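You operate a simulated robot arm through the tools that you are given. There is no shell and no other tool. Be economical: measure what you need, move in short steps, check, and stop when the job is done.

You are at the controls of a simulated robot arm. One attempt, no reset.

JOB
Press the eyelet into the strap on the slider, then put strap and link 25 in the small orange tray.
Fine: leave the slider out.

It is judged by the outcome, as a careful person would: the job done as asked, and still so three seconds after it is handed in. It fails if anything else is knocked over, pushed out of place, dropped, spilled or broken.

ROBOT AND FRAMES
A 7-joint arm with a two-finger parallel gripper, hanging from a carriage that runs on a gantry, over the field with the corners [-0.873, 1.083], [-0.873, -1.217], [0.407, -1.217], [0.407, 1.083] (x, y) and turns from -343 to 345 degrees about z. Base frame: it is fixed where the carriage stands at the start and does not move with it; the origin is on the floor, on the carriage's upright axis, x ahead of it, y to its left, z up; the surface under the hand at the start is at about z = 0.92. Readings come in m, degrees, newtons and seconds.
With the tool pointing down near the work surface it reaches from about 0.36 to 0.74 m from the robot's upright axis, wherever it stands. Its first joint turns from -143.0 to 143.0 degrees. Places, roughly: inside of the small orange tray [0.5, -0.3, 0.9]; press slider [0.5, 0, 0.9]. Payload 1.57 kg.
The tool frame sits at the grasp point between the pads (the TCP): z along the fingers, y along the line on which they close. The tips reach 0.03 m beyond it. Largest opening 0.11 m; finger width 0.024, thickness 0.012; the body of the gripper, 0.048 by 0.112 m, starts 0.078 m behind the TCP.
Orientation is that of the tool frame in the base frame, as a unit quaternion [x, y, z, w]. With the fingers straight down and closing along the base's y, the tool's x points along the base's -x, its y along +y and its z along -z.

CONTROLS
- The arm moves only by the tool arm_command. Its argument "targets" is text: rows parted by semicolons, each of 7 numbers parted by spaces: the shift along the tool's x, y, z in m, then the turn, a rotation vector about the tool's x, y, z in degrees, then the closure, from 0 (fully open) to 1 (shut). In form: tx ty tz wx wy wz hand; .... A call has 1 to 10 rows; each row is the pose to reach, as a shift and turn from the pose commanded when the call began, along the tool's axes at that moment. A row lasts 0.2 s, in which the tool goes at most 0.05 m and 8.6 degrees; a call with a longer step from one row to the next is refused whole, and so is a gripper value outside its range. Where a pose cannot be reached the arm comes as near as it can. A force on the tool above 40 N (or 10 N above the force at the start of the call, whichever is more), or a blocked arm, ends the call early, and 0.2 s more pass. The fingers move at their own pace (about 0.045 m/s each) and stop on an object; they squeeze with about 22 N. The grip force told is the motor's: it shows also when the fingers shut on nothing. Time passes only in rows, and 0.2 s behind the last, so rows that repeat a pose let the fingers close. The reply holds the time, the measured pose of the TCP, the force on the tool along the base axes, the opening and the grip force, in the units named above and with some noise, with the torque about the TCP (base axes, N m) and any sound that the robot's microphone picked up.
- Cameras (640 x 400 px; columns grow to the right, rows downward): "scene" is now at [0.2787, -0.0054, 1.835]; the picture's right is [-0.10, -0.99, 0.00], its down [-0.91, 0.09, -0.41] and it looks along [0.41, -0.04, -0.91] (base axes); focal length 259 px, centre (320, 200). "wrist" rides on the gripper at [0.07, 0.016, -0.141] in the tool frame; the picture's right is [-0.23, 0.97, 0.00], its down [-0.86, -0.20, -0.48] and it looks along [-0.47, -0.11, 0.88] (tool axes); focal length 222 px, centre (320, 200). There is no depth. A picture from a camera that has moved, and an enlarged one, comes with that camera's place and axes in the base frame and with its lens.
- snapshot(camera): a new picture of that camera. The clock stands still meanwhile.
- slide_trunk(by): slides the trunk up (or, below 0, down) by that many m; the arm and the scene camera ride with it, the base frame stays. It gives what a move gives, with no picture.
- steer(legs): drives the robot by 1 to 6 legs, each [ahead, left, turn to the left] in m, m and degrees, along the robot's own axes; the way and the turn of a leg run together, so that a leg with both is an arc; at most 1.5 m and 180 degrees a leg. The arm and the cameras ride along, it lands a little off, and it stops where it bumps. It keeps to its track: a leg is cut to what the track allows. It gives what a move gives.
- head_to(pan, tilt): turns the head with the scene camera to pan (to the left, within 155 degrees either way) and tilt (down, from -29 to 69), counted from straight ahead of the robot. It gives what a move gives.
- inspect(camera, box): a new picture of the part [left, top, right, bottom] of that camera's present view, enlarged. The clock stands still meanwhile.
- job_done(): hands the job in; it is judged then, once.

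Go step by step. Nothing tells you exact positions but the pictures and the camera data: compare them with the known pose of the tool, close in by small moves and look again before you grip or let go. The budget is 120 turns and 98 pictures, counting those below and the enlarged ones. Unless the task says otherwise, let go and move clear before handing in, and close with one line.

The tools are called after "Emit:" as a command line: name --argument value ..., lists and objects as JSON in quotes. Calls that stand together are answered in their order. arm_command: Moves the arm, as the interface text tells. Its arguments: {"type":"object","properties":{"targets":{"type":"string"}},"required":["targets"]} The other tools are called the same way: slide_trunk (by) slides the trunk up or down; steer (legs) drives the base; head_to (pan, tilt) turns the head that bears the scene camera; snapshot (camera) takes a picture; inspect (camera, box) takes an enlarged picture of a part of a camera's view; job_done () hands the job in.

At the start:

```text
time_s: 0.0
tool_pos: [0.7797, 0.1023, 1.3062]
ee_rot: [0.0, 1.0, 0.0, 0.001]
wrist_force: [0.5, 0.5, -0.2]
torque: [-0.01, -0.01, 0.03]
finger_gap: 0.11
grip_force: 0.0
trunk travel left (down, up): [-0.525, 0.07]
robot x, y, heading: [0.001, -0.0003, -0.0]
head pan, tilt: [-6.0, 65.9]
```

scene: 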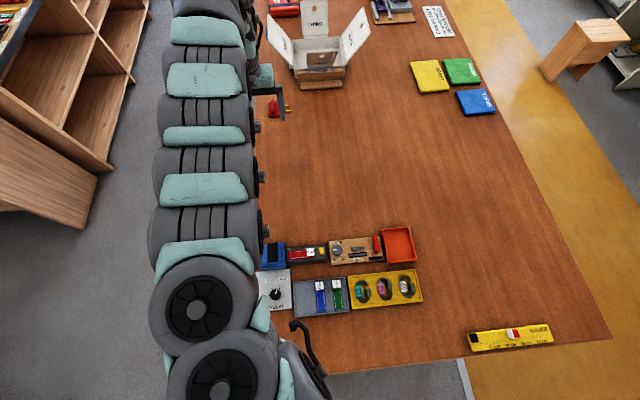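
wrist: 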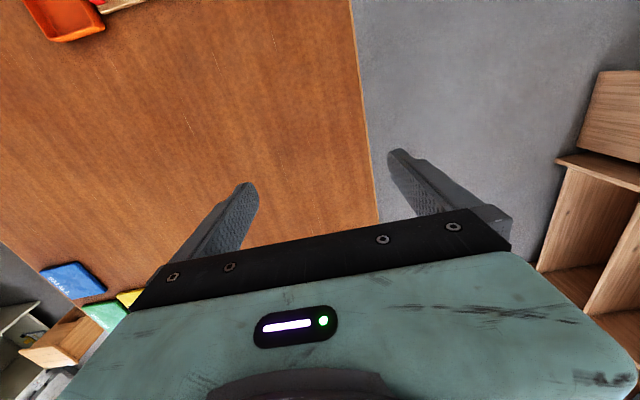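

I see a row of small trays and fixtures at the near side of the table, partly hidden by the arm. I'll enlarge that area first.

Emit:
inspect --camera "scene" --box '[250, 220, 440, 325]'

Emit:
inspect --camera "scene" --box '[250, 0, 510, 140]'

```text
3.37 times, centred on (345, 272) of scene
camera zoom: at [0.2787, -0.0054, 1.835], right [-0.1, -0.99, 0.0], down [-0.91, 0.09, -0.41], along [0.41, -0.04, -0.91], focal length 873 px, centre (236, -44)
```

zoom: 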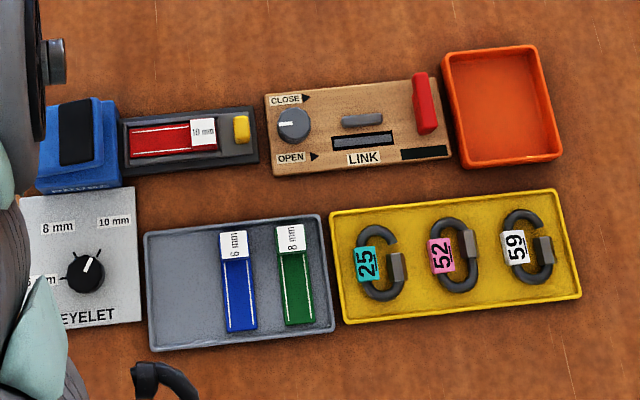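

```text
2.46 times, centred on (380, 70) of scene
camera zoom: at [0.2787, -0.0054, 1.835], right [-0.1, -0.99, 0.0], down [-0.91, 0.09, -0.41], along [0.41, -0.04, -0.91], focal length 638 px, centre (172, 520)
```

zoom: 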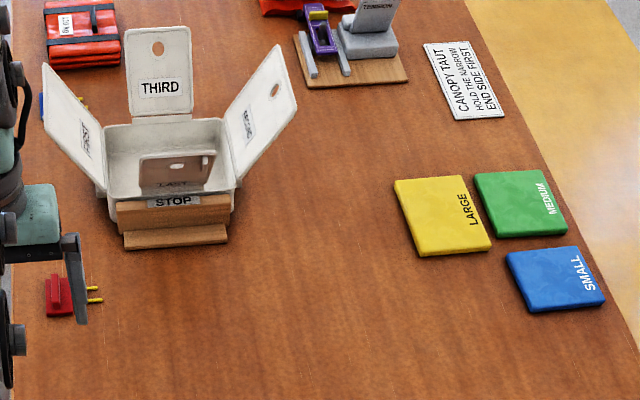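

The strap on the slider is marked 10 mm, with a dial (EYELET) and a blue press to its left, which the arm hides. I'll bring the hand over that area so the wrist camera can see it.

Emit:
arm_command --targets "0.045 0 0 0 0 0 0; 0.09 0 0 0 0 0 0; 0.135 0 0 0 0 0 0; 0.18 0 0 0 0 0 0; 0.225 0 0 0 0 0 0; 0.26 0 0 0 0 0 0; 0.26 0 0 0 0 0 0"

Emit:
snapshot --camera "wrist"

Emit:
snapshot --camera "scene"

```text
time_s: 1.6
tool_pos: [0.7008, 0.1032, 1.3072]
ee_rot: [0.001, 1.0, 0.001, 0.0]
wrist_force: [-0.4, -0.4, -0.5]
torque: [0.0, 0.01, -0.02]
finger_gap: 0.1102
grip_force: 0.0
out of reach, approached as far as the arm can: row 2, 3, 4, 5, 6, 7
trunk travel left (down, up): [-0.525, 0.07]
robot x, y, heading: [-0.0014, -0.0019, 0.1]
head pan, tilt: [-6.0, 65.9]
```

```text
93 pictures are left
camera wrist: at [0.6323, 0.1184, 1.4492], right [0.23, 0.97, 0.0], down [0.86, -0.2, 0.48], along [0.47, -0.11, -0.88], focal length 222 px, centre (320, 200)
```

wrist: 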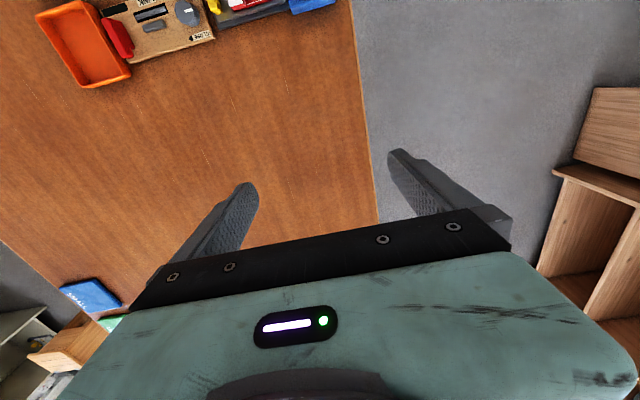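

```text
92 pictures are left
camera scene: at [0.2787, -0.0054, 1.835], right [-0.1, -0.99, 0.0], down [-0.91, 0.09, -0.41], along [0.41, -0.04, -0.91], focal length 259 px, centre (320, 200)
```

scene: 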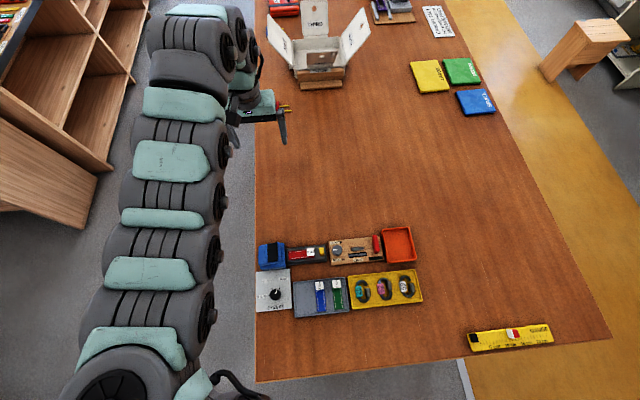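

The arm is out of the way now; I'll enlarge the workstation.

Emit:
inspect --camera "scene" --box '[250, 225, 346, 285]'

Emit:
inspect --camera "scene" --box '[250, 260, 346, 320]'

Emit:
inspect --camera "scene" --box '[330, 225, 430, 310]'

```text
6.67 times, centred on (298, 255) of scene
camera zoom: at [0.2787, -0.0054, 1.835], right [-0.1, -0.99, 0.0], down [-0.91, 0.09, -0.41], along [0.41, -0.04, -0.91], focal length 1728 px, centre (467, -167)
```

zoom: 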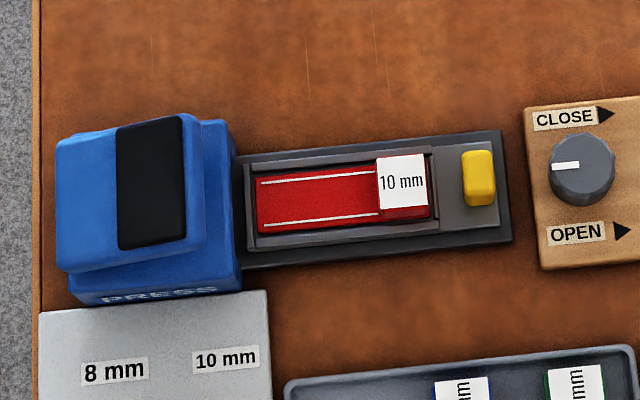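

```text
6.67 times, centred on (298, 290) of scene
camera zoom: at [0.2787, -0.0054, 1.835], right [-0.1, -0.99, 0.0], down [-0.91, 0.09, -0.41], along [0.41, -0.04, -0.91], focal length 1728 px, centre (467, -400)
```

zoom: 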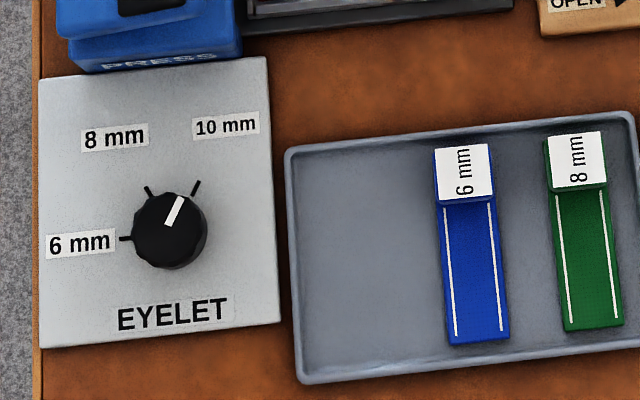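

```text
4.71 times, centred on (380, 268) of scene
camera zoom: at [0.2787, -0.0054, 1.835], right [-0.1, -0.99, 0.0], down [-0.91, 0.09, -0.41], along [0.41, -0.04, -0.91], focal length 1220 px, centre (38, -118)
```

zoom: 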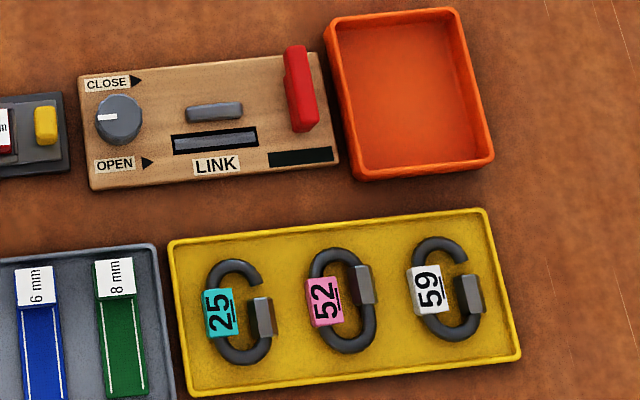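

The dial already points to 10 mm, matching the strap, so it stays untouched. The slider has a yellow handle and must go left into the press. I'll drive back a bit so that everything lies well inside the reach.

Emit:
steer --legs '[[-0.13, 0, 0]]'

Emit:
arm_command --targets "0 0 0.045 0 0 0 0; 0 0 0.09 0 0 0 0; 0 0 0.12 0 0 0 0; 0 0 0.12 0 0 0 0"

Emit:
snapshot --camera "wrist"

Emit:
snapshot --camera "scene"

```text
time_s: 2.9
tool_pos: [0.569, 0.1024, 1.3071]
ee_rot: [0.001, 1.0, 0.0, 0.0]
wrist_force: [-0.5, -0.4, 0.3]
torque: [0.0, 0.0, 0.03]
finger_gap: 0.1101
grip_force: 0.0
trunk travel left (down, up): [-0.525, 0.07]
robot x, y, heading: [-0.1346, 0.0029, 0.0]
head pan, tilt: [-6.0, 65.9]
```

```text
time_s: 3.9
tool_pos: [0.5713, 0.1028, 1.1894]
ee_rot: [0.0, 1.0, 0.001, 0.0]
wrist_force: [0.0, 0.3, -0.4]
torque: [0.02, 0.0, 0.02]
finger_gap: 0.1101
grip_force: 0.0
trunk travel left (down, up): [-0.525, 0.07]
robot x, y, heading: [-0.1287, 0.0014, 0.0]
head pan, tilt: [-6.0, 65.9]
```

```text
88 pictures are left
camera wrist: at [0.5021, 0.1182, 1.3301], right [0.23, 0.97, 0.0], down [0.85, -0.2, 0.48], along [0.47, -0.11, -0.88], focal length 222 px, centre (320, 200)
```

wrist: 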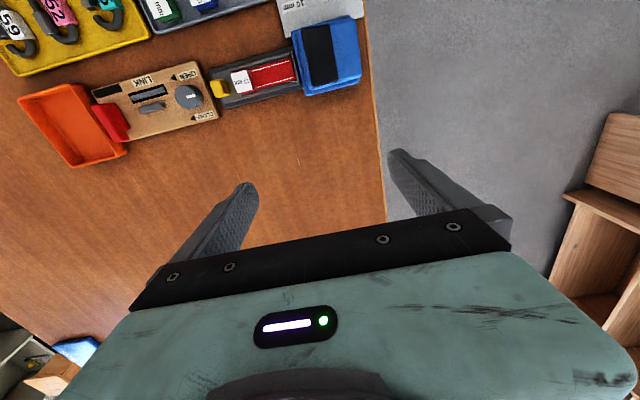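

```text
87 pictures are left
camera scene: at [0.148, -0.0053, 1.8351], right [-0.1, -0.99, 0.0], down [-0.91, 0.09, -0.41], along [0.41, -0.04, -0.91], focal length 259 px, centre (320, 200)
```

scene: 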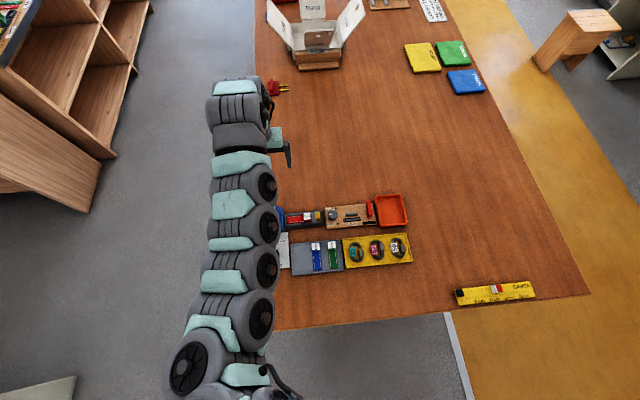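

I'll lower the hand and bring it over the slider for a close view.

Emit:
arm_command --targets "0 -0.03 0.03 0 0 0 0; 0 -0.05 0.06 0 0 0 0; 0 -0.07 0.09 0 0 0 0; 0 -0.07 0.09 0 0 0 0"

Emit:
snapshot --camera "wrist"

```text
time_s: 4.9
tool_pos: [0.5694, 0.0332, 1.0986]
ee_rot: [0.0, 1.0, 0.0, -0.001]
wrist_force: [1.0, -0.6, -0.1]
torque: [0.03, 0.02, 0.01]
finger_gap: 0.11
grip_force: 0.1
trunk travel left (down, up): [-0.525, 0.07]
robot x, y, heading: [-0.1293, 0.0052, -0.0]
head pan, tilt: [-6.0, 65.9]
```

```text
86 pictures are left
camera wrist: at [0.5014, 0.0484, 1.2395], right [0.23, 0.97, 0.0], down [0.85, -0.2, 0.48], along [0.47, -0.11, -0.88], focal length 222 px, centre (320, 200)
```

wrist: 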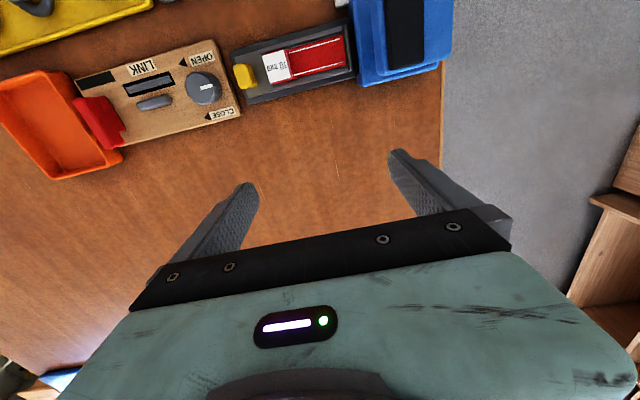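

Emit:
inspect --camera "wrist" --box '[220, 0, 460, 150]'

Emit:
inspect --camera "wrist" --box '[220, 10, 380, 110]'

```text
2.67 times, centred on (340, 75) of wrist
camera zoom: at [0.5014, 0.0484, 1.2395], right [0.23, 0.97, 0.0], down [0.85, -0.2, 0.48], along [0.47, -0.11, -0.88], focal length 592 px, centre (267, 533)
```

zoom: 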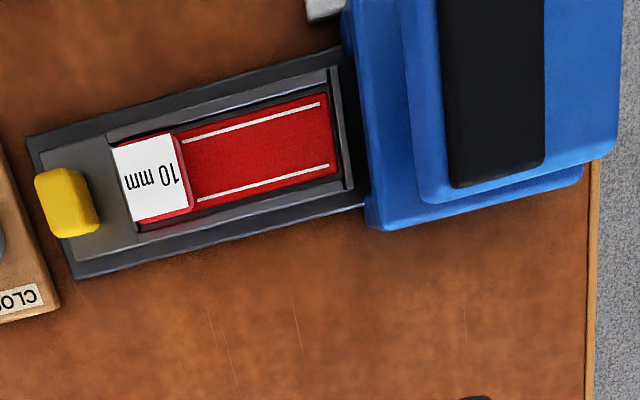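

```text
4.00 times, centred on (300, 60) of wrist
camera zoom: at [0.5014, 0.0484, 1.2395], right [0.23, 0.97, 0.0], down [0.85, -0.2, 0.48], along [0.47, -0.11, -0.88], focal length 888 px, centre (400, 760)
```

zoom: 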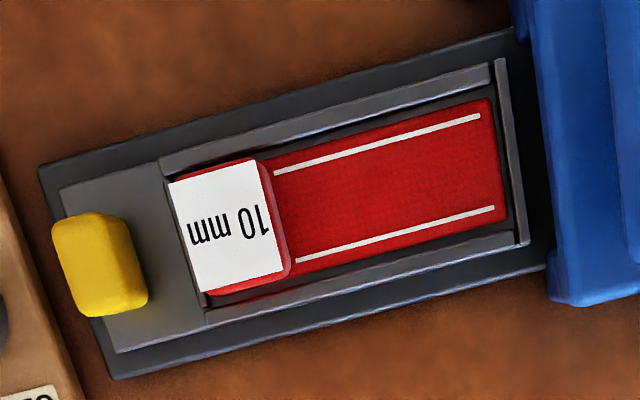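

The strap and slider lie along y. I put the handle at about (0.479, -0.033) with its top near z 0.953, and the press's black pad at about (0.478, 0.124, 1.01). I'll turn the tool so the fingers close along x, and place it above the yellow handle.

Emit:
arm_command --targets "0.01 -0.007 0 0 0 -8.5 0; 0.02 -0.014 0 0 0 -17 0; 0.03 -0.021 0 0 0 -25.5 0; 0.04 -0.028 0 0 0 -34 0; 0.05 -0.035 0 0 0 -42.5 0; 0.06 -0.042 0 0 0 -51 0; 0.07 -0.049 0 0 0 -59.5 0; 0.08 -0.056 0 0 0 -68 0; 0.09 -0.0657 0 0 0 -76.5 0.2; 0.09 -0.0657 0 0 0 -85 0.4"

Emit:
arm_command --targets "0 0 0 0 0 -5 0.45; 0 0 0 0 0 -5 0.45"

Emit:
snapshot --camera "wrist"

Emit:
snapshot --camera "scene"

```text
time_s: 7.1
tool_pos: [0.4805, -0.0323, 1.0978]
ee_rot: [-0.677, 0.736, 0.0, 0.0]
wrist_force: [0.3, -0.6, 0.3]
torque: [-0.03, 0.05, -0.01]
finger_gap: 0.066
grip_force: 0.1
trunk travel left (down, up): [-0.525, 0.07]
robot x, y, heading: [-0.1317, 0.0004, 0.0]
head pan, tilt: [-6.0, 65.9]
```

```text
time_s: 7.7
tool_pos: [0.4808, -0.0329, 1.0969]
ee_rot: [0.707, -0.707, 0.0, 0.0]
wrist_force: [1.0, 0.2, -0.7]
torque: [-0.04, 0.01, -0.02]
finger_gap: 0.0607
grip_force: 0.1
trunk travel left (down, up): [-0.525, 0.07]
robot x, y, heading: [-0.1305, -0.0008, 0.0]
head pan, tilt: [-6.0, 65.9]
```

```text
83 pictures are left
camera wrist: at [0.465, -0.1031, 1.2394], right [-0.97, 0.23, 0.0], down [0.2, 0.86, 0.48], along [0.11, 0.47, -0.88], focal length 222 px, centre (320, 200)
```

wrist: 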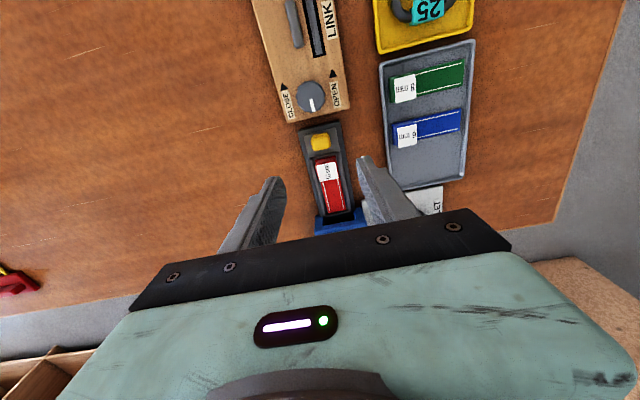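

```text
82 pictures are left
camera scene: at [0.148, -0.0054, 1.835], right [-0.1, -0.99, 0.0], down [-0.91, 0.09, -0.41], along [0.41, -0.04, -0.91], focal length 259 px, centre (320, 200)
```

scene: 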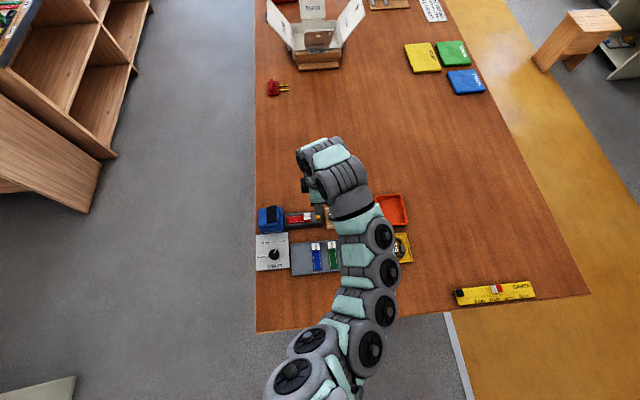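

The fresh view confirms the handle at about (0.480, -0.033). I'll go down to just above it and look.

Emit:
arm_command --targets "0 0 0.035 0 0 0 0.5; 0 0 0.07 0 0 0 0.5; 0 0 0.1 0 0 0 0.5; 0 0 0.11 0 0 0 0.5"

Emit:
snapshot --camera "wrist"

Emit:
inspect --camera "wrist" --box '[240, 120, 400, 220]'

```text
time_s: 8.7
tool_pos: [0.481, -0.0332, 0.9875]
ee_rot: [0.707, -0.707, 0.001, 0.0]
wrist_force: [0.1, -0.1, -0.5]
torque: [0.02, 0.01, 0.03]
finger_gap: 0.0548
grip_force: 0.0
trunk travel left (down, up): [-0.525, 0.07]
robot x, y, heading: [-0.1303, -0.0005, 0.1]
head pan, tilt: [-6.0, 65.9]
```

```text
81 pictures are left
camera wrist: at [0.465, -0.1033, 1.1283], right [-0.97, 0.23, 0.0], down [0.2, 0.85, 0.48], along [0.11, 0.47, -0.88], focal length 222 px, centre (320, 200)
```

wrist: 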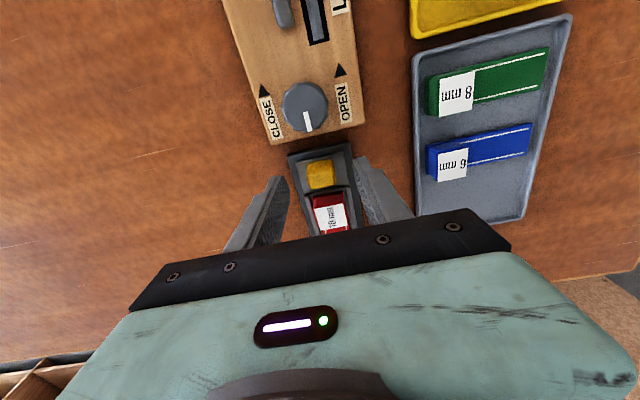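

```text
4.00 times, centred on (320, 170) of wrist
camera zoom: at [0.465, -0.1033, 1.1283], right [-0.97, 0.23, 0.0], down [0.2, 0.85, 0.48], along [0.11, 0.47, -0.88], focal length 888 px, centre (320, 320)
```

zoom: 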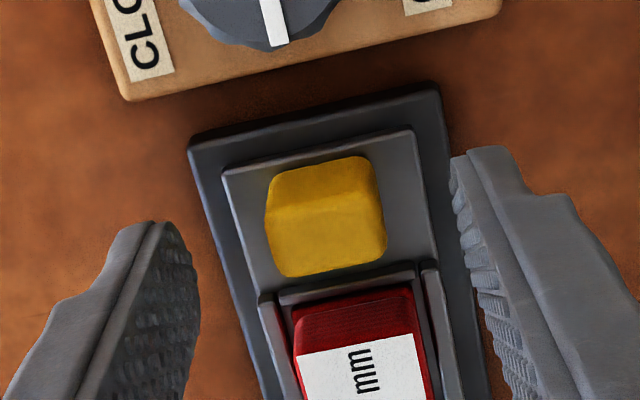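

The handle sits between the fingers. I'll shift slightly toward -y to keep clear of the strap frame, lower and close on the handle.

Emit:
arm_command --targets "0.004 0 0.007 0 0 0 0.5; 0.004 0 0.014 0 0 0 0.5; 0.004 0 0.014 0 0 0 0.6; 0.004 0 0.014 0 0 0 0.9; 0.004 0 0.014 0 0 0 0.9"

Emit:
snapshot --camera "wrist"

```text
time_s: 9.9
tool_pos: [0.4793, -0.0379, 0.9737]
ee_rot: [-0.707, 0.708, 0.0, 0.0]
wrist_force: [-5.3, 0.2, 1.9]
torque: [0.01, 0.13, 0.0]
finger_gap: 0.024
grip_force: 19.1
trunk travel left (down, up): [-0.525, 0.07]
robot x, y, heading: [-0.1291, 0.0008, -0.0]
head pan, tilt: [-6.0, 65.9]
```

```text
79 pictures are left
camera wrist: at [0.464, -0.1074, 1.1143], right [-0.97, 0.23, 0.0], down [0.2, 0.86, 0.48], along [0.11, 0.47, -0.88], focal length 222 px, centre (320, 200)
```

wrist: 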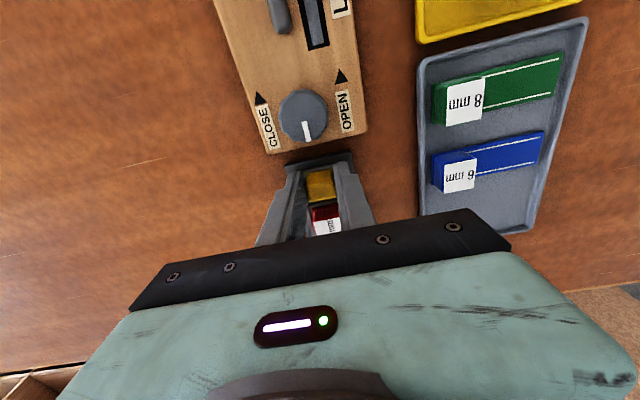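

Gripped on the handle. Now I'll slide the slider toward the press in short steps.

Emit:
arm_command --targets "-0.01 0.001 0 0 0 0 0.9; -0.02 0.001 0 0 0 0 0.9; -0.03 0.001 0 0 0 0 0.9; -0.03 0.001 0 0 0 0 0.9"

Emit:
snapshot --camera "scene"

```text
time_s: 10.9
tool_pos: [0.4789, -0.0058, 0.9729]
ee_rot: [-0.707, 0.707, 0.0, 0.0]
wrist_force: [12.1, 0.8, -26.8]
torque: [-0.08, -0.21, -0.06]
finger_gap: 0.0239
grip_force: 35.6
trunk travel left (down, up): [-0.525, 0.07]
robot x, y, heading: [-0.1308, -0.0011, -0.0]
head pan, tilt: [-6.0, 65.9]
```

```text
78 pictures are left
camera scene: at [0.1481, -0.0053, 1.8348], right [-0.1, -0.99, 0.0], down [-0.91, 0.09, -0.41], along [0.41, -0.04, -0.91], focal length 259 px, centre (320, 200)
```

scene: 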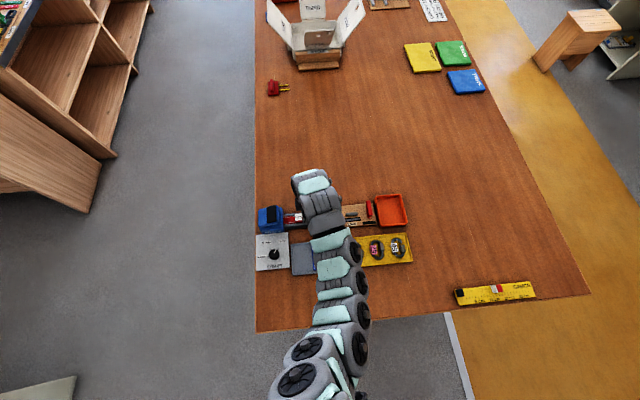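

It slides freely along y; I'll correct the small side and lift strains and continue.

Emit:
inspect --camera "scene" --box '[252, 195, 348, 255]'

Emit:
arm_command --targets "0 -0.001 0.001 0 0 0 0.9; -0.01 -0.001 0.001 0 0 0 0.9; -0.02 -0.001 0.001 0 0 0 0.9; -0.02 -0.001 0.001 0 0 0 0.9"

Emit:
inspect --camera "scene" --box '[252, 195, 348, 255]'

Emit:
snapshot --camera "wrist"

```text
6.67 times, centred on (300, 225) of scene
camera zoom: at [0.1481, -0.0053, 1.8348], right [-0.1, -0.99, 0.0], down [-0.91, 0.09, -0.41], along [0.41, -0.04, -0.91], focal length 1728 px, centre (453, 33)
```

zoom: 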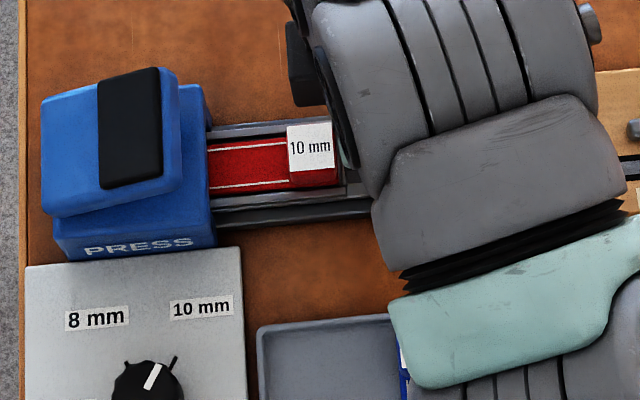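

```text
time_s: 11.9
tool_pos: [0.4793, 0.013, 0.9737]
ee_rot: [0.707, -0.707, -0.001, 0.0]
wrist_force: [-17.8, -1.4, 27.9]
torque: [-0.16, 0.31, 0.03]
finger_gap: 0.0238
grip_force: 35.7
trunk travel left (down, up): [-0.525, 0.07]
robot x, y, heading: [-0.1329, 0.0019, -0.0]
head pan, tilt: [-6.0, 65.9]
```

```text
6.67 times, centred on (300, 225) of scene
camera zoom: at [0.1475, -0.0054, 1.8353], right [-0.1, -0.99, 0.0], down [-0.91, 0.09, -0.41], along [0.41, -0.04, -0.91], focal length 1728 px, centre (453, 33)
```

zoom: 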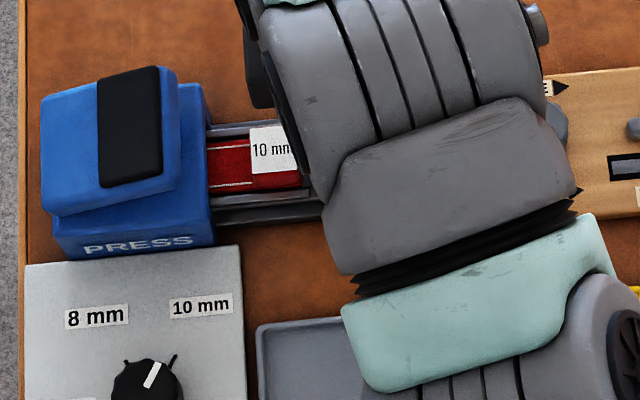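

```text
75 pictures are left
camera wrist: at [0.464, -0.0568, 1.1151], right [-0.97, 0.23, 0.0], down [0.2, 0.86, 0.48], along [0.11, 0.47, -0.88], focal length 222 px, centre (320, 200)
```

wrist: 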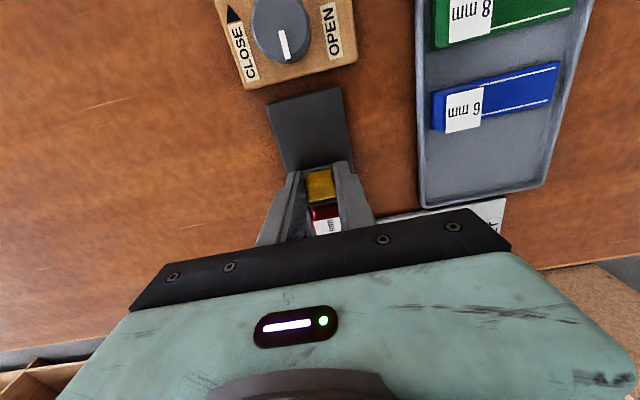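

The slider moves well; the label is about 2 cm from the press front. I'll ease the strain by half and go on.

Emit:
arm_command --targets "0 0.0006 -0.0005 0 0 0 0.9; -0.008 0.0006 -0.0005 0 0 0 0.9; -0.015 0.0006 -0.0005 0 0 0 0.9; -0.015 0.0006 -0.0005 0 0 0 0.9"

Emit:
inspect --camera "scene" --box '[252, 195, 348, 255]'

```text
time_s: 12.9
tool_pos: [0.4795, 0.0183, 0.9712]
ee_rot: [-0.706, 0.709, -0.002, -0.004]
wrist_force: [-8.3, -27.1, 6.7]
torque: [-0.66, -0.25, 0.64]
finger_gap: 0.0237
grip_force: 35.6
trunk travel left (down, up): [-0.525, 0.07]
robot x, y, heading: [-0.1308, -0.0009, -0.3]
head pan, tilt: [-6.0, 65.9]
```

```text
6.67 times, centred on (300, 225) of scene
camera zoom: at [0.1478, -0.0075, 1.8346], right [-0.1, -0.99, 0.0], down [-0.91, 0.09, -0.41], along [0.41, -0.05, -0.91], focal length 1728 px, centre (453, 33)
```

zoom: 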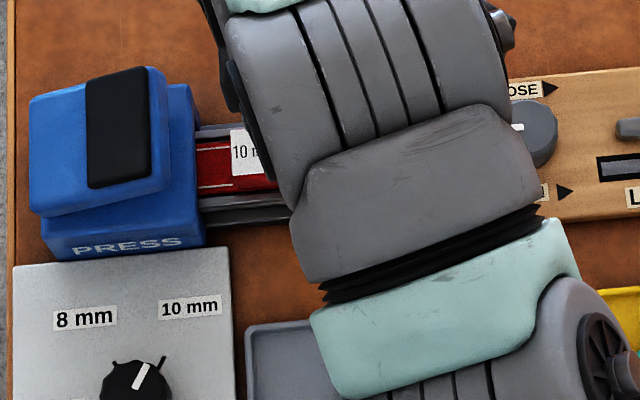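

It has come to a stop (27 N along y, no part of the hand near the press), so the slider is at its end. I'll relieve the strain, then let go and rise.

Emit:
arm_command --targets "0.009 0 0 0 0 0 0.9; 0.009 0 0 0 0 0 0.9"

Emit:
arm_command --targets "0 0 0 0 0 0 0.5; 0 0 0 0 0 0 0.5; 0 0 -0.03 0 0 0 0.5; 0 0 -0.07 0 0 0 0.5; 0 0 -0.11 0 0 0 0.5; 0 0 -0.13 0 0 0 0.5"

Emit:
snapshot --camera "wrist"

Emit:
snapshot --camera "scene"

```text
time_s: 13.5
tool_pos: [0.4795, 0.0195, 0.9719]
ee_rot: [0.708, -0.707, -0.002, 0.0]
wrist_force: [6.6, -6.8, -22.9]
torque: [-0.29, -0.2, -0.12]
finger_gap: 0.024
grip_force: 36.0
trunk travel left (down, up): [-0.525, 0.07]
robot x, y, heading: [-0.1309, 0.0005, -0.1]
head pan, tilt: [-6.0, 65.9]
```

```text
time_s: 14.9
tool_pos: [0.4792, 0.0183, 1.1031]
ee_rot: [0.707, -0.707, 0.0, 0.0]
wrist_force: [-1.0, 0.3, 0.5]
torque: [0.0, -0.02, -0.01]
finger_gap: 0.0549
grip_force: 0.0
trunk travel left (down, up): [-0.525, 0.07]
robot x, y, heading: [-0.1325, 0.0037, 0.0]
head pan, tilt: [-6.0, 65.9]
```

```text
73 pictures are left
camera wrist: at [0.4647, -0.0513, 1.2455], right [-0.97, 0.23, 0.0], down [0.2, 0.86, 0.48], along [0.11, 0.47, -0.88], focal length 222 px, centre (320, 200)
```

wrist: 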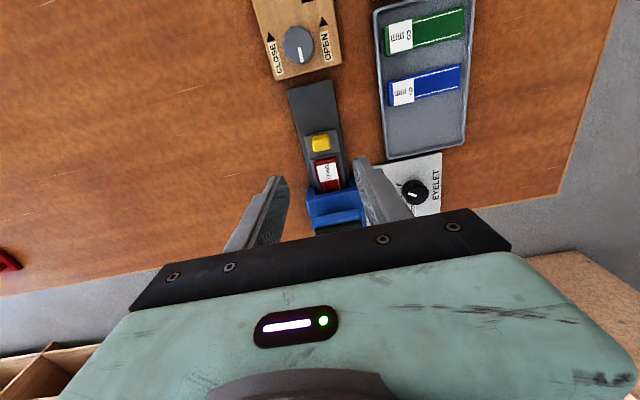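

```text
72 pictures are left
camera scene: at [0.148, -0.0054, 1.835], right [-0.1, -0.99, 0.0], down [-0.91, 0.09, -0.41], along [0.41, -0.04, -0.91], focal length 259 px, centre (320, 200)
```

scene: 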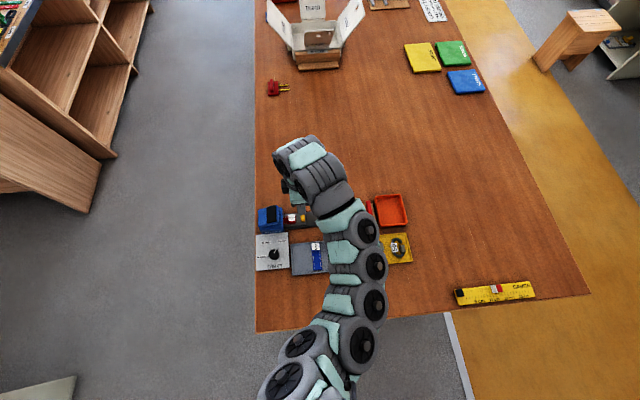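

Emit:
inspect --camera "wrist" --box '[275, 100, 371, 160]'

Emit:
inspect --camera "scene" --box '[252, 200, 332, 275]'

Emit:
inspect --camera "wrist" --box '[290, 130, 450, 240]'

```text
6.67 times, centred on (323, 130) of wrist
camera zoom: at [0.4647, -0.0513, 1.2455], right [-0.97, 0.23, 0.0], down [0.2, 0.86, 0.48], along [0.11, 0.47, -0.88], focal length 1481 px, centre (300, 667)
```

zoom: 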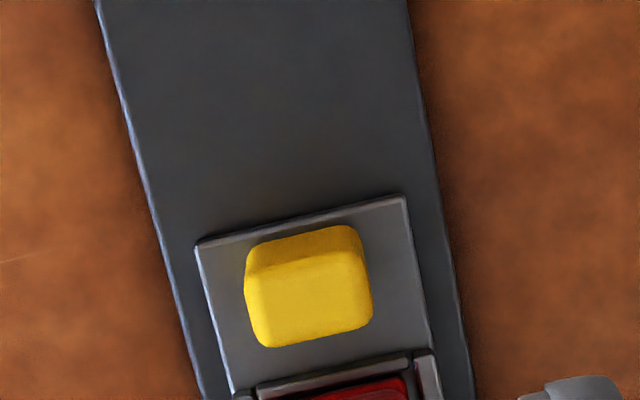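

```text
5.33 times, centred on (292, 238) of scene
camera zoom: at [0.148, -0.0054, 1.835], right [-0.1, -0.99, 0.0], down [-0.91, 0.09, -0.41], along [0.41, -0.04, -0.91], focal length 1382 px, centre (469, 0)
```

zoom: 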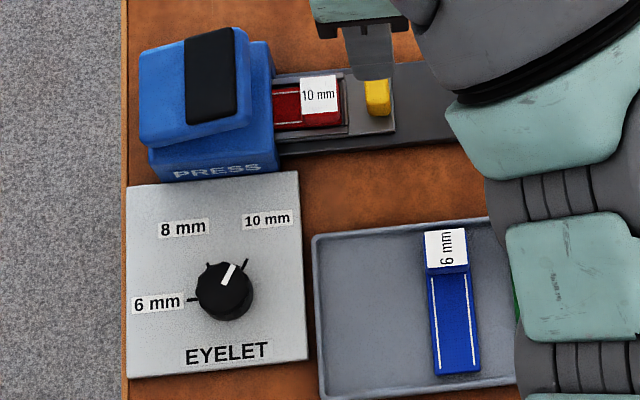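

```text
3.64 times, centred on (370, 185) of wrist
camera zoom: at [0.4647, -0.0513, 1.2455], right [-0.97, 0.23, 0.0], down [0.2, 0.86, 0.48], along [0.11, 0.47, -0.88], focal length 808 px, centre (138, 254)
```

zoom: 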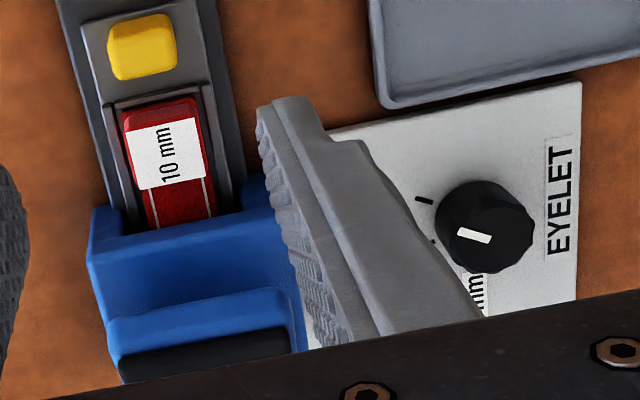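

The slider is in about 57 mm and the dial mark still agrees with 10 mm. To be certain it is fully home, I'll nudge the handle from behind with closed fingers.

Emit:
arm_command --targets "0.028 0 0 0 0 0 1; 0.028 0 0 0 0 0 1; 0.028 0 0.04 0 0 0 1; 0.028 0 0.08 0 0 0 1; 0.028 0 0.115 0 0 0 1; 0.028 0 0.129 0 0 0 1"

Emit:
arm_command --targets "-0.007 0 0 0 0 0 1; -0.014 0 0 0 0 0 1; -0.021 0 0 0 0 0 1; -0.025 0 0 0 0 0 1; -0.03 0 0 0 0 0 1; -0.03 0 0 0 0 0 1"

Emit:
inspect --camera "scene" --box '[252, 200, 332, 275]'

```text
time_s: 16.3
tool_pos: [0.4796, -0.0098, 0.9728]
ee_rot: [-0.707, 0.707, -0.001, 0.0]
wrist_force: [-0.2, -0.1, -0.3]
torque: [0.01, 0.02, 0.02]
finger_gap: 0.0001
grip_force: 21.3
trunk travel left (down, up): [-0.525, 0.07]
robot x, y, heading: [-0.1275, 0.0028, 0.0]
head pan, tilt: [-6.0, 65.9]
```

```text
time_s: 17.4
tool_pos: [0.4792, 0.0023, 0.9742]
ee_rot: [-0.702, 0.712, -0.007, -0.008]
wrist_force: [-1.4, -16.4, 5.7]
torque: [-0.11, 0.15, 0.04]
finger_gap: 0.0
grip_force: 21.4
trunk travel left (down, up): [-0.525, 0.07]
robot x, y, heading: [-0.1327, 0.0007, -0.4]
head pan, tilt: [-6.0, 65.9]
stopped in row 5: the force on the tool passed its limit at 42 N (the readings are from after the stop); the commanded pose is now the measured one
```

```text
5.33 times, centred on (292, 238) of scene
camera zoom: at [0.148, -0.0081, 1.8351], right [-0.11, -0.99, 0.0], down [-0.91, 0.1, -0.41], along [0.41, -0.05, -0.91], focal length 1382 px, centre (469, 0)
```

zoom: 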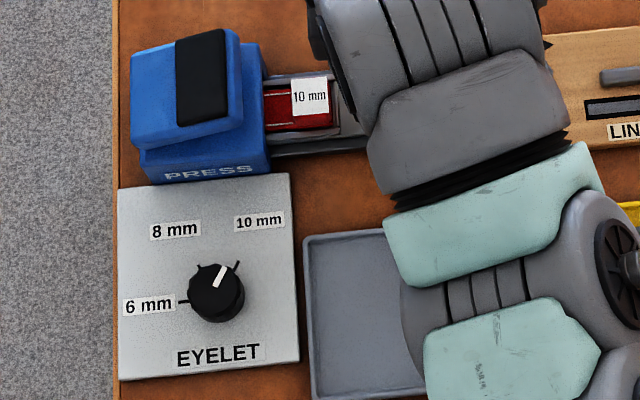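

The slider is firmly at its stop. Now I'll back off, rise, and go above the black pad of the press.

Emit:
arm_command --targets "0.012 0 0 0 0 0 1; 0.012 0 -0.04 0 0 0 1; 0.012 0 -0.08 0 0 0 1; 0.012 0 -0.12 0 0 0 1; -0.03 0 -0.13 0 0 0 1; -0.075 0 -0.13 0 0 0 1; -0.12 0 -0.13 0 0 0 1; -0.12 0 -0.13 0 0 0 1"

Emit:
snapshot --camera "wrist"

Emit:
snapshot --camera "scene"

```text
time_s: 19.2
tool_pos: [0.4801, 0.1325, 1.1033]
ee_rot: [-0.704, 0.71, -0.003, -0.005]
wrist_force: [-0.1, -0.3, 0.3]
torque: [-0.01, 0.0, 0.01]
finger_gap: 0.0001
grip_force: 21.6
trunk travel left (down, up): [-0.525, 0.07]
robot x, y, heading: [-0.1312, -0.0005, -0.3]
head pan, tilt: [-6.0, 65.9]
```

```text
67 pictures are left
camera wrist: at [0.4642, 0.0637, 1.2455], right [-0.97, 0.24, 0.0], down [0.21, 0.86, 0.47], along [0.11, 0.45, -0.88], focal length 222 px, centre (320, 200)
```

wrist: 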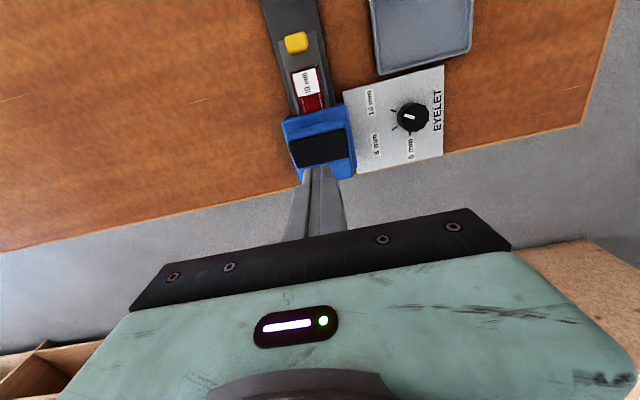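

```text
66 pictures are left
camera scene: at [0.148, -0.0065, 1.835], right [-0.11, -0.99, 0.0], down [-0.91, 0.1, -0.41], along [0.41, -0.04, -0.91], focal length 259 px, centre (320, 200)
```

scene: 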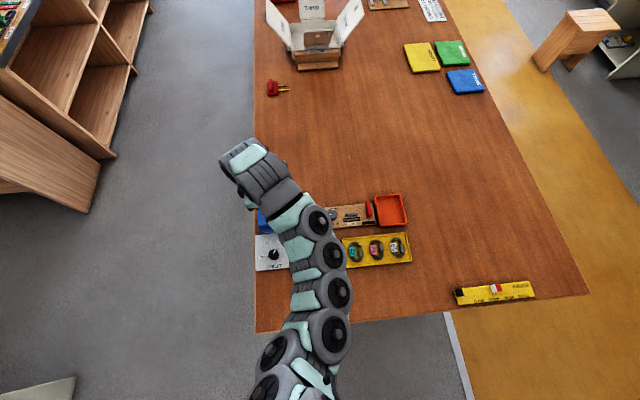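

The pad centre is about (0.479, 0.126). I'll correct 6 mm in y and lower onto the pad slowly.

Emit:
arm_command --targets "0.007 0 0.02 0 0 0 1; 0.007 0 0.04 0 0 0 1; 0.007 0 0.055 0 0 0 1; 0.007 0 0.055 0 0 0 1"

Emit:
inspect --camera "wrist" --box '[240, 90, 400, 210]'

```text
time_s: 20.2
tool_pos: [0.4808, 0.1242, 1.0487]
ee_rot: [-0.703, 0.711, -0.005, -0.004]
wrist_force: [-0.7, -0.2, 3.5]
torque: [-0.03, 0.01, 0.02]
finger_gap: 0.0
grip_force: 21.1
trunk travel left (down, up): [-0.525, 0.07]
robot x, y, heading: [-0.1318, -0.0005, -0.2]
head pan, tilt: [-6.0, 65.9]
```

```text
3.33 times, centred on (320, 150) of wrist
camera zoom: at [0.4651, 0.0563, 1.1909], right [-0.97, 0.24, 0.0], down [0.21, 0.86, 0.47], along [0.11, 0.45, -0.88], focal length 740 px, centre (320, 367)
```

zoom: 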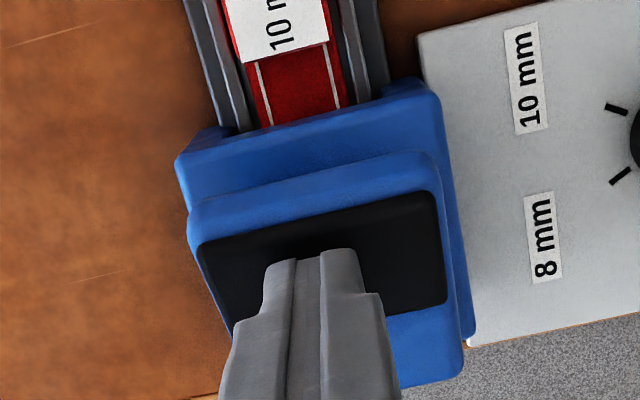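

The tips just touch the pad. Now pressing down in small steps.

Emit:
arm_command --targets "0 0 0.004 0 0 0 1; 0 0 0.008 0 0 0 1; 0 0 0.012 0 0 0 1; 0 0 0.016 0 0 0 1; 0 0 0.016 0 0 0 1"

Emit:
inspect --camera "wrist" --box '[240, 90, 400, 210]'

```text
time_s: 21.4
tool_pos: [0.4808, 0.124, 1.0316]
ee_rot: [-0.704, 0.711, -0.005, -0.005]
wrist_force: [-0.4, -2.4, 7.2]
torque: [-0.21, 0.01, -0.01]
finger_gap: 0.0
grip_force: 21.7
trunk travel left (down, up): [-0.525, 0.07]
robot x, y, heading: [-0.134, 0.0016, -0.2]
head pan, tilt: [-6.0, 65.9]
```

```text
3.33 times, centred on (320, 150) of wrist
camera zoom: at [0.4653, 0.0549, 1.1745], right [-0.97, 0.24, 0.0], down [0.21, 0.86, 0.47], along [0.11, 0.45, -0.88], focal length 740 px, centre (320, 367)
```

zoom: 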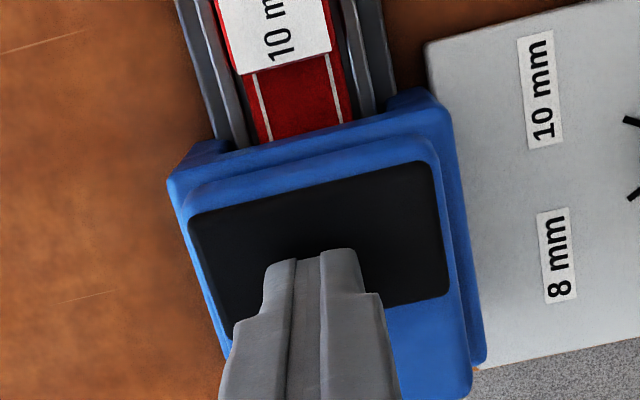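

The head is going down easily under light force; I'll press on until it stops or sounds.

Emit:
arm_command --targets "0 0 0.004 0 0 0 1; 0 0 0.008 0 0 0 1; 0 0 0.012 0 0 0 1; 0 0 0.016 0 0 0 1; 0 0 0.02 0 0 0 1; 0 0 0.02 0 0 0 1"

Emit:
inspect --camera "wrist" --box '[240, 90, 400, 210]'

```text
time_s: 22.1
tool_pos: [0.481, 0.1226, 1.0264]
ee_rot: [-0.704, 0.71, -0.005, -0.006]
wrist_force: [-7.6, -5.7, 21.9]
torque: [-0.22, 0.26, -0.05]
finger_gap: 0.0001
grip_force: 21.4
trunk travel left (down, up): [-0.525, 0.07]
robot x, y, heading: [-0.1287, -0.001, 0.1]
head pan, tilt: [-6.0, 65.9]
stopped in row 3: the force on the tool passed its limit at 51 N (the readings are from after the stop); the commanded pose is now the measured one
```

```text
3.33 times, centred on (320, 150) of wrist
camera zoom: at [0.4655, 0.0539, 1.1693], right [-0.97, 0.24, 0.0], down [0.21, 0.86, 0.47], along [0.11, 0.45, -0.88], focal length 740 px, centre (320, 367)
```

zoom: 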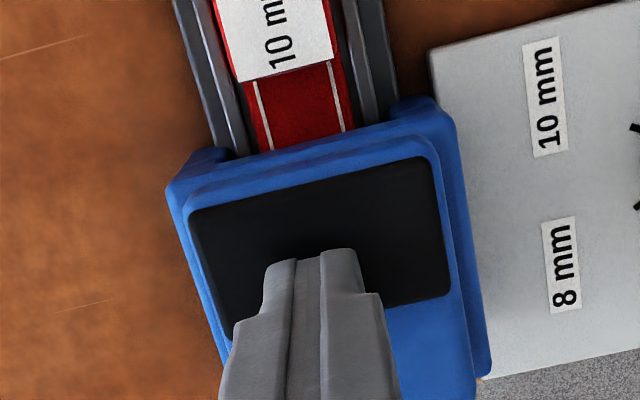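

The head bottomed out (51 N after ~22 mm). I'll hold it pressed a moment, then release and look at the strap.

Emit:
arm_command --targets "0 0 0.001 0 0 0 1; 0 0 0.002 0 0 0 1; 0 0 0.002 0 0 0 1; 0 0 0.002 0 0 0 1"

Emit:
arm_command --targets "0 0 -0.015 0 0 0 1; 0 0 -0.04 0 0 0 1; 0 0 -0.08 0 0 0 1; 0.04 0 -0.09 0 0 0 1; 0.08 0 -0.09 0 0 0 0.5; 0.12 0 -0.08 0 0 0 0.5; 0.12 0 -0.08 0 0 0 0.5"

Emit:
inspect --camera "scene" --box '[252, 195, 348, 255]'

Emit:
snapshot --camera "wrist"

```text
time_s: 22.4
tool_pos: [0.4826, 0.1206, 1.0261]
ee_rot: [-0.703, 0.711, -0.005, -0.005]
wrist_force: [-9.0, -3.4, 22.3]
torque: [-0.07, 0.25, 0.07]
finger_gap: 0.0
grip_force: 20.9
trunk travel left (down, up): [-0.525, 0.07]
robot x, y, heading: [-0.1348, -0.0028, -0.1]
head pan, tilt: [-6.0, 65.9]
stopped in row 1: the force on the tool passed its limit at 44 N (the readings are from after the stop); the commanded pose is now the measured one
```

```text
time_s: 24.0
tool_pos: [0.4803, 0.0031, 1.1081]
ee_rot: [-0.703, 0.711, -0.005, -0.005]
wrist_force: [0.6, -0.7, -0.3]
torque: [0.0, 0.0, -0.01]
finger_gap: 0.0549
grip_force: 0.2
trunk travel left (down, up): [-0.525, 0.07]
robot x, y, heading: [-0.131, 0.001, -0.0]
head pan, tilt: [-6.0, 65.9]
```

```text
6.67 times, centred on (300, 225) of scene
camera zoom: at [0.1476, -0.007, 1.835], right [-0.11, -0.99, 0.0], down [-0.91, 0.1, -0.41], along [0.41, -0.04, -0.91], focal length 1728 px, centre (453, 33)
```

zoom: 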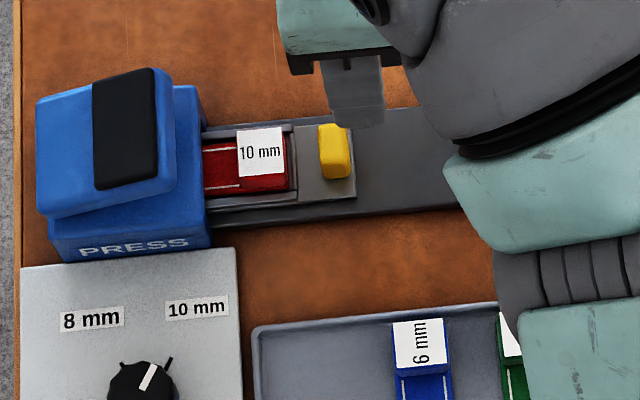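

```text
61 pictures are left
camera wrist: at [0.464, -0.0638, 1.2503], right [-0.97, 0.24, 0.0], down [0.21, 0.86, 0.47], along [0.11, 0.45, -0.88], focal length 222 px, centre (320, 200)
```

wrist: 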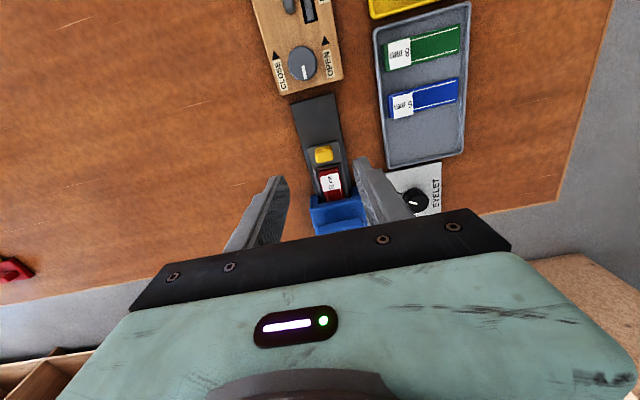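

The head sprang back up. Now I'll straighten the small tilt, grip the handle again and draw the slider out.

Emit:
arm_command --targets "-0.0155 0.0005 0.03 0 -0.8 -0.65 0.5; -0.0155 0.0005 0.07 0 -0.8 -0.65 0.5; -0.0155 0.0005 0.1 0 -0.8 -0.65 0.5; -0.0155 0.0005 0.12 0 -0.8 -0.65 0.5; -0.0155 0.0005 0.12 0 -0.8 -0.65 0.5"

Emit:
inspect --camera "wrist" --box '[240, 120, 400, 220]'

```text
time_s: 25.2
tool_pos: [0.4806, 0.0169, 0.9865]
ee_rot: [0.708, -0.707, -0.001, 0.0]
wrist_force: [0.0, 0.1, 0.1]
torque: [0.07, -0.01, -0.03]
finger_gap: 0.0549
grip_force: 0.2
trunk travel left (down, up): [-0.525, 0.07]
robot x, y, heading: [-0.1281, 0.0002, -0.1]
head pan, tilt: [-6.0, 65.9]
```

```text
4.00 times, centred on (320, 170) of wrist
camera zoom: at [0.4639, -0.0531, 1.1285], right [-0.97, 0.23, 0.0], down [0.2, 0.86, 0.48], along [0.11, 0.47, -0.88], focal length 888 px, centre (320, 320)
```

zoom: 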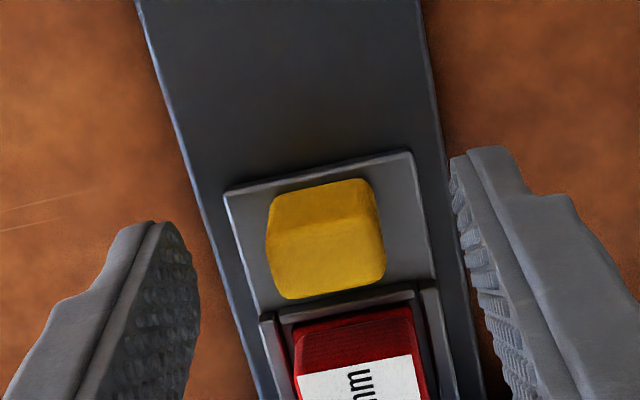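

Alignment is as before. Lower, grip, and pull toward -y.

Emit:
arm_command --targets "-0.002 0.0005 0.007 0 0 0 0.5; -0.002 0.0005 0.0135 0 0 0 0.5; -0.002 0.0005 0.0135 0 0 0 0.7; -0.002 0.0005 0.0135 0 0 0 0.9; -0.002 0.0005 0.0135 0 0 0 0.9"

Emit:
arm_command --targets "0.008 0 0 0 0 0 0.9; 0.018 0 0 0 0 0 0.9; 0.028 0 0 0 0 0 0.9; 0.038 0 0 0 0 0 0.9; 0.046 0 0 0 0 0 0.9; 0.052 0 0 0 0 0 0.9; 0.056 0 0 0 0 0 0.9; 0.056 0 0 0 0 0 0.9"

Emit:
inspect --camera "scene" --box '[252, 195, 348, 255]'

```text
time_s: 26.4
tool_pos: [0.4794, 0.0179, 0.9745]
ee_rot: [0.708, -0.706, 0.0, 0.0]
wrist_force: [2.3, 0.4, -4.9]
torque: [0.17, -0.07, -0.05]
finger_gap: 0.0236
grip_force: 21.8
trunk travel left (down, up): [-0.525, 0.07]
robot x, y, heading: [-0.1308, -0.0042, -0.2]
head pan, tilt: [-6.0, 65.9]
```

```text
time_s: 28.2
tool_pos: [0.479, -0.0362, 0.9735]
ee_rot: [0.708, -0.706, 0.0, -0.001]
wrist_force: [8.9, 3.7, -17.5]
torque: [-0.68, -0.18, -0.13]
finger_gap: 0.0239
grip_force: 36.4
trunk travel left (down, up): [-0.525, 0.07]
robot x, y, heading: [-0.1282, -0.0, -0.1]
head pan, tilt: [-6.0, 65.9]
```

```text
6.67 times, centred on (300, 225) of scene
camera zoom: at [0.1477, -0.0067, 1.8349], right [-0.11, -0.99, 0.0], down [-0.91, 0.1, -0.41], along [0.41, -0.04, -0.91], focal length 1728 px, centre (453, 33)
```

zoom: 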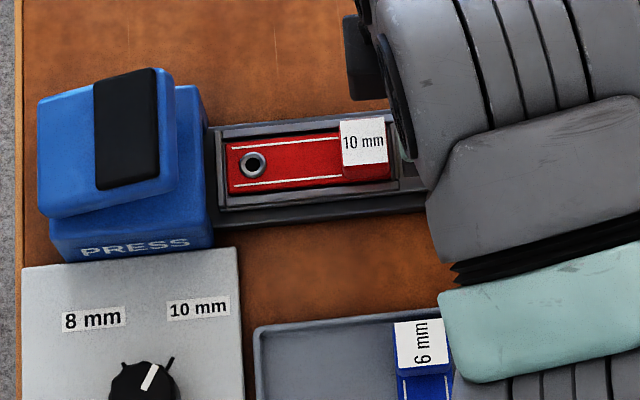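

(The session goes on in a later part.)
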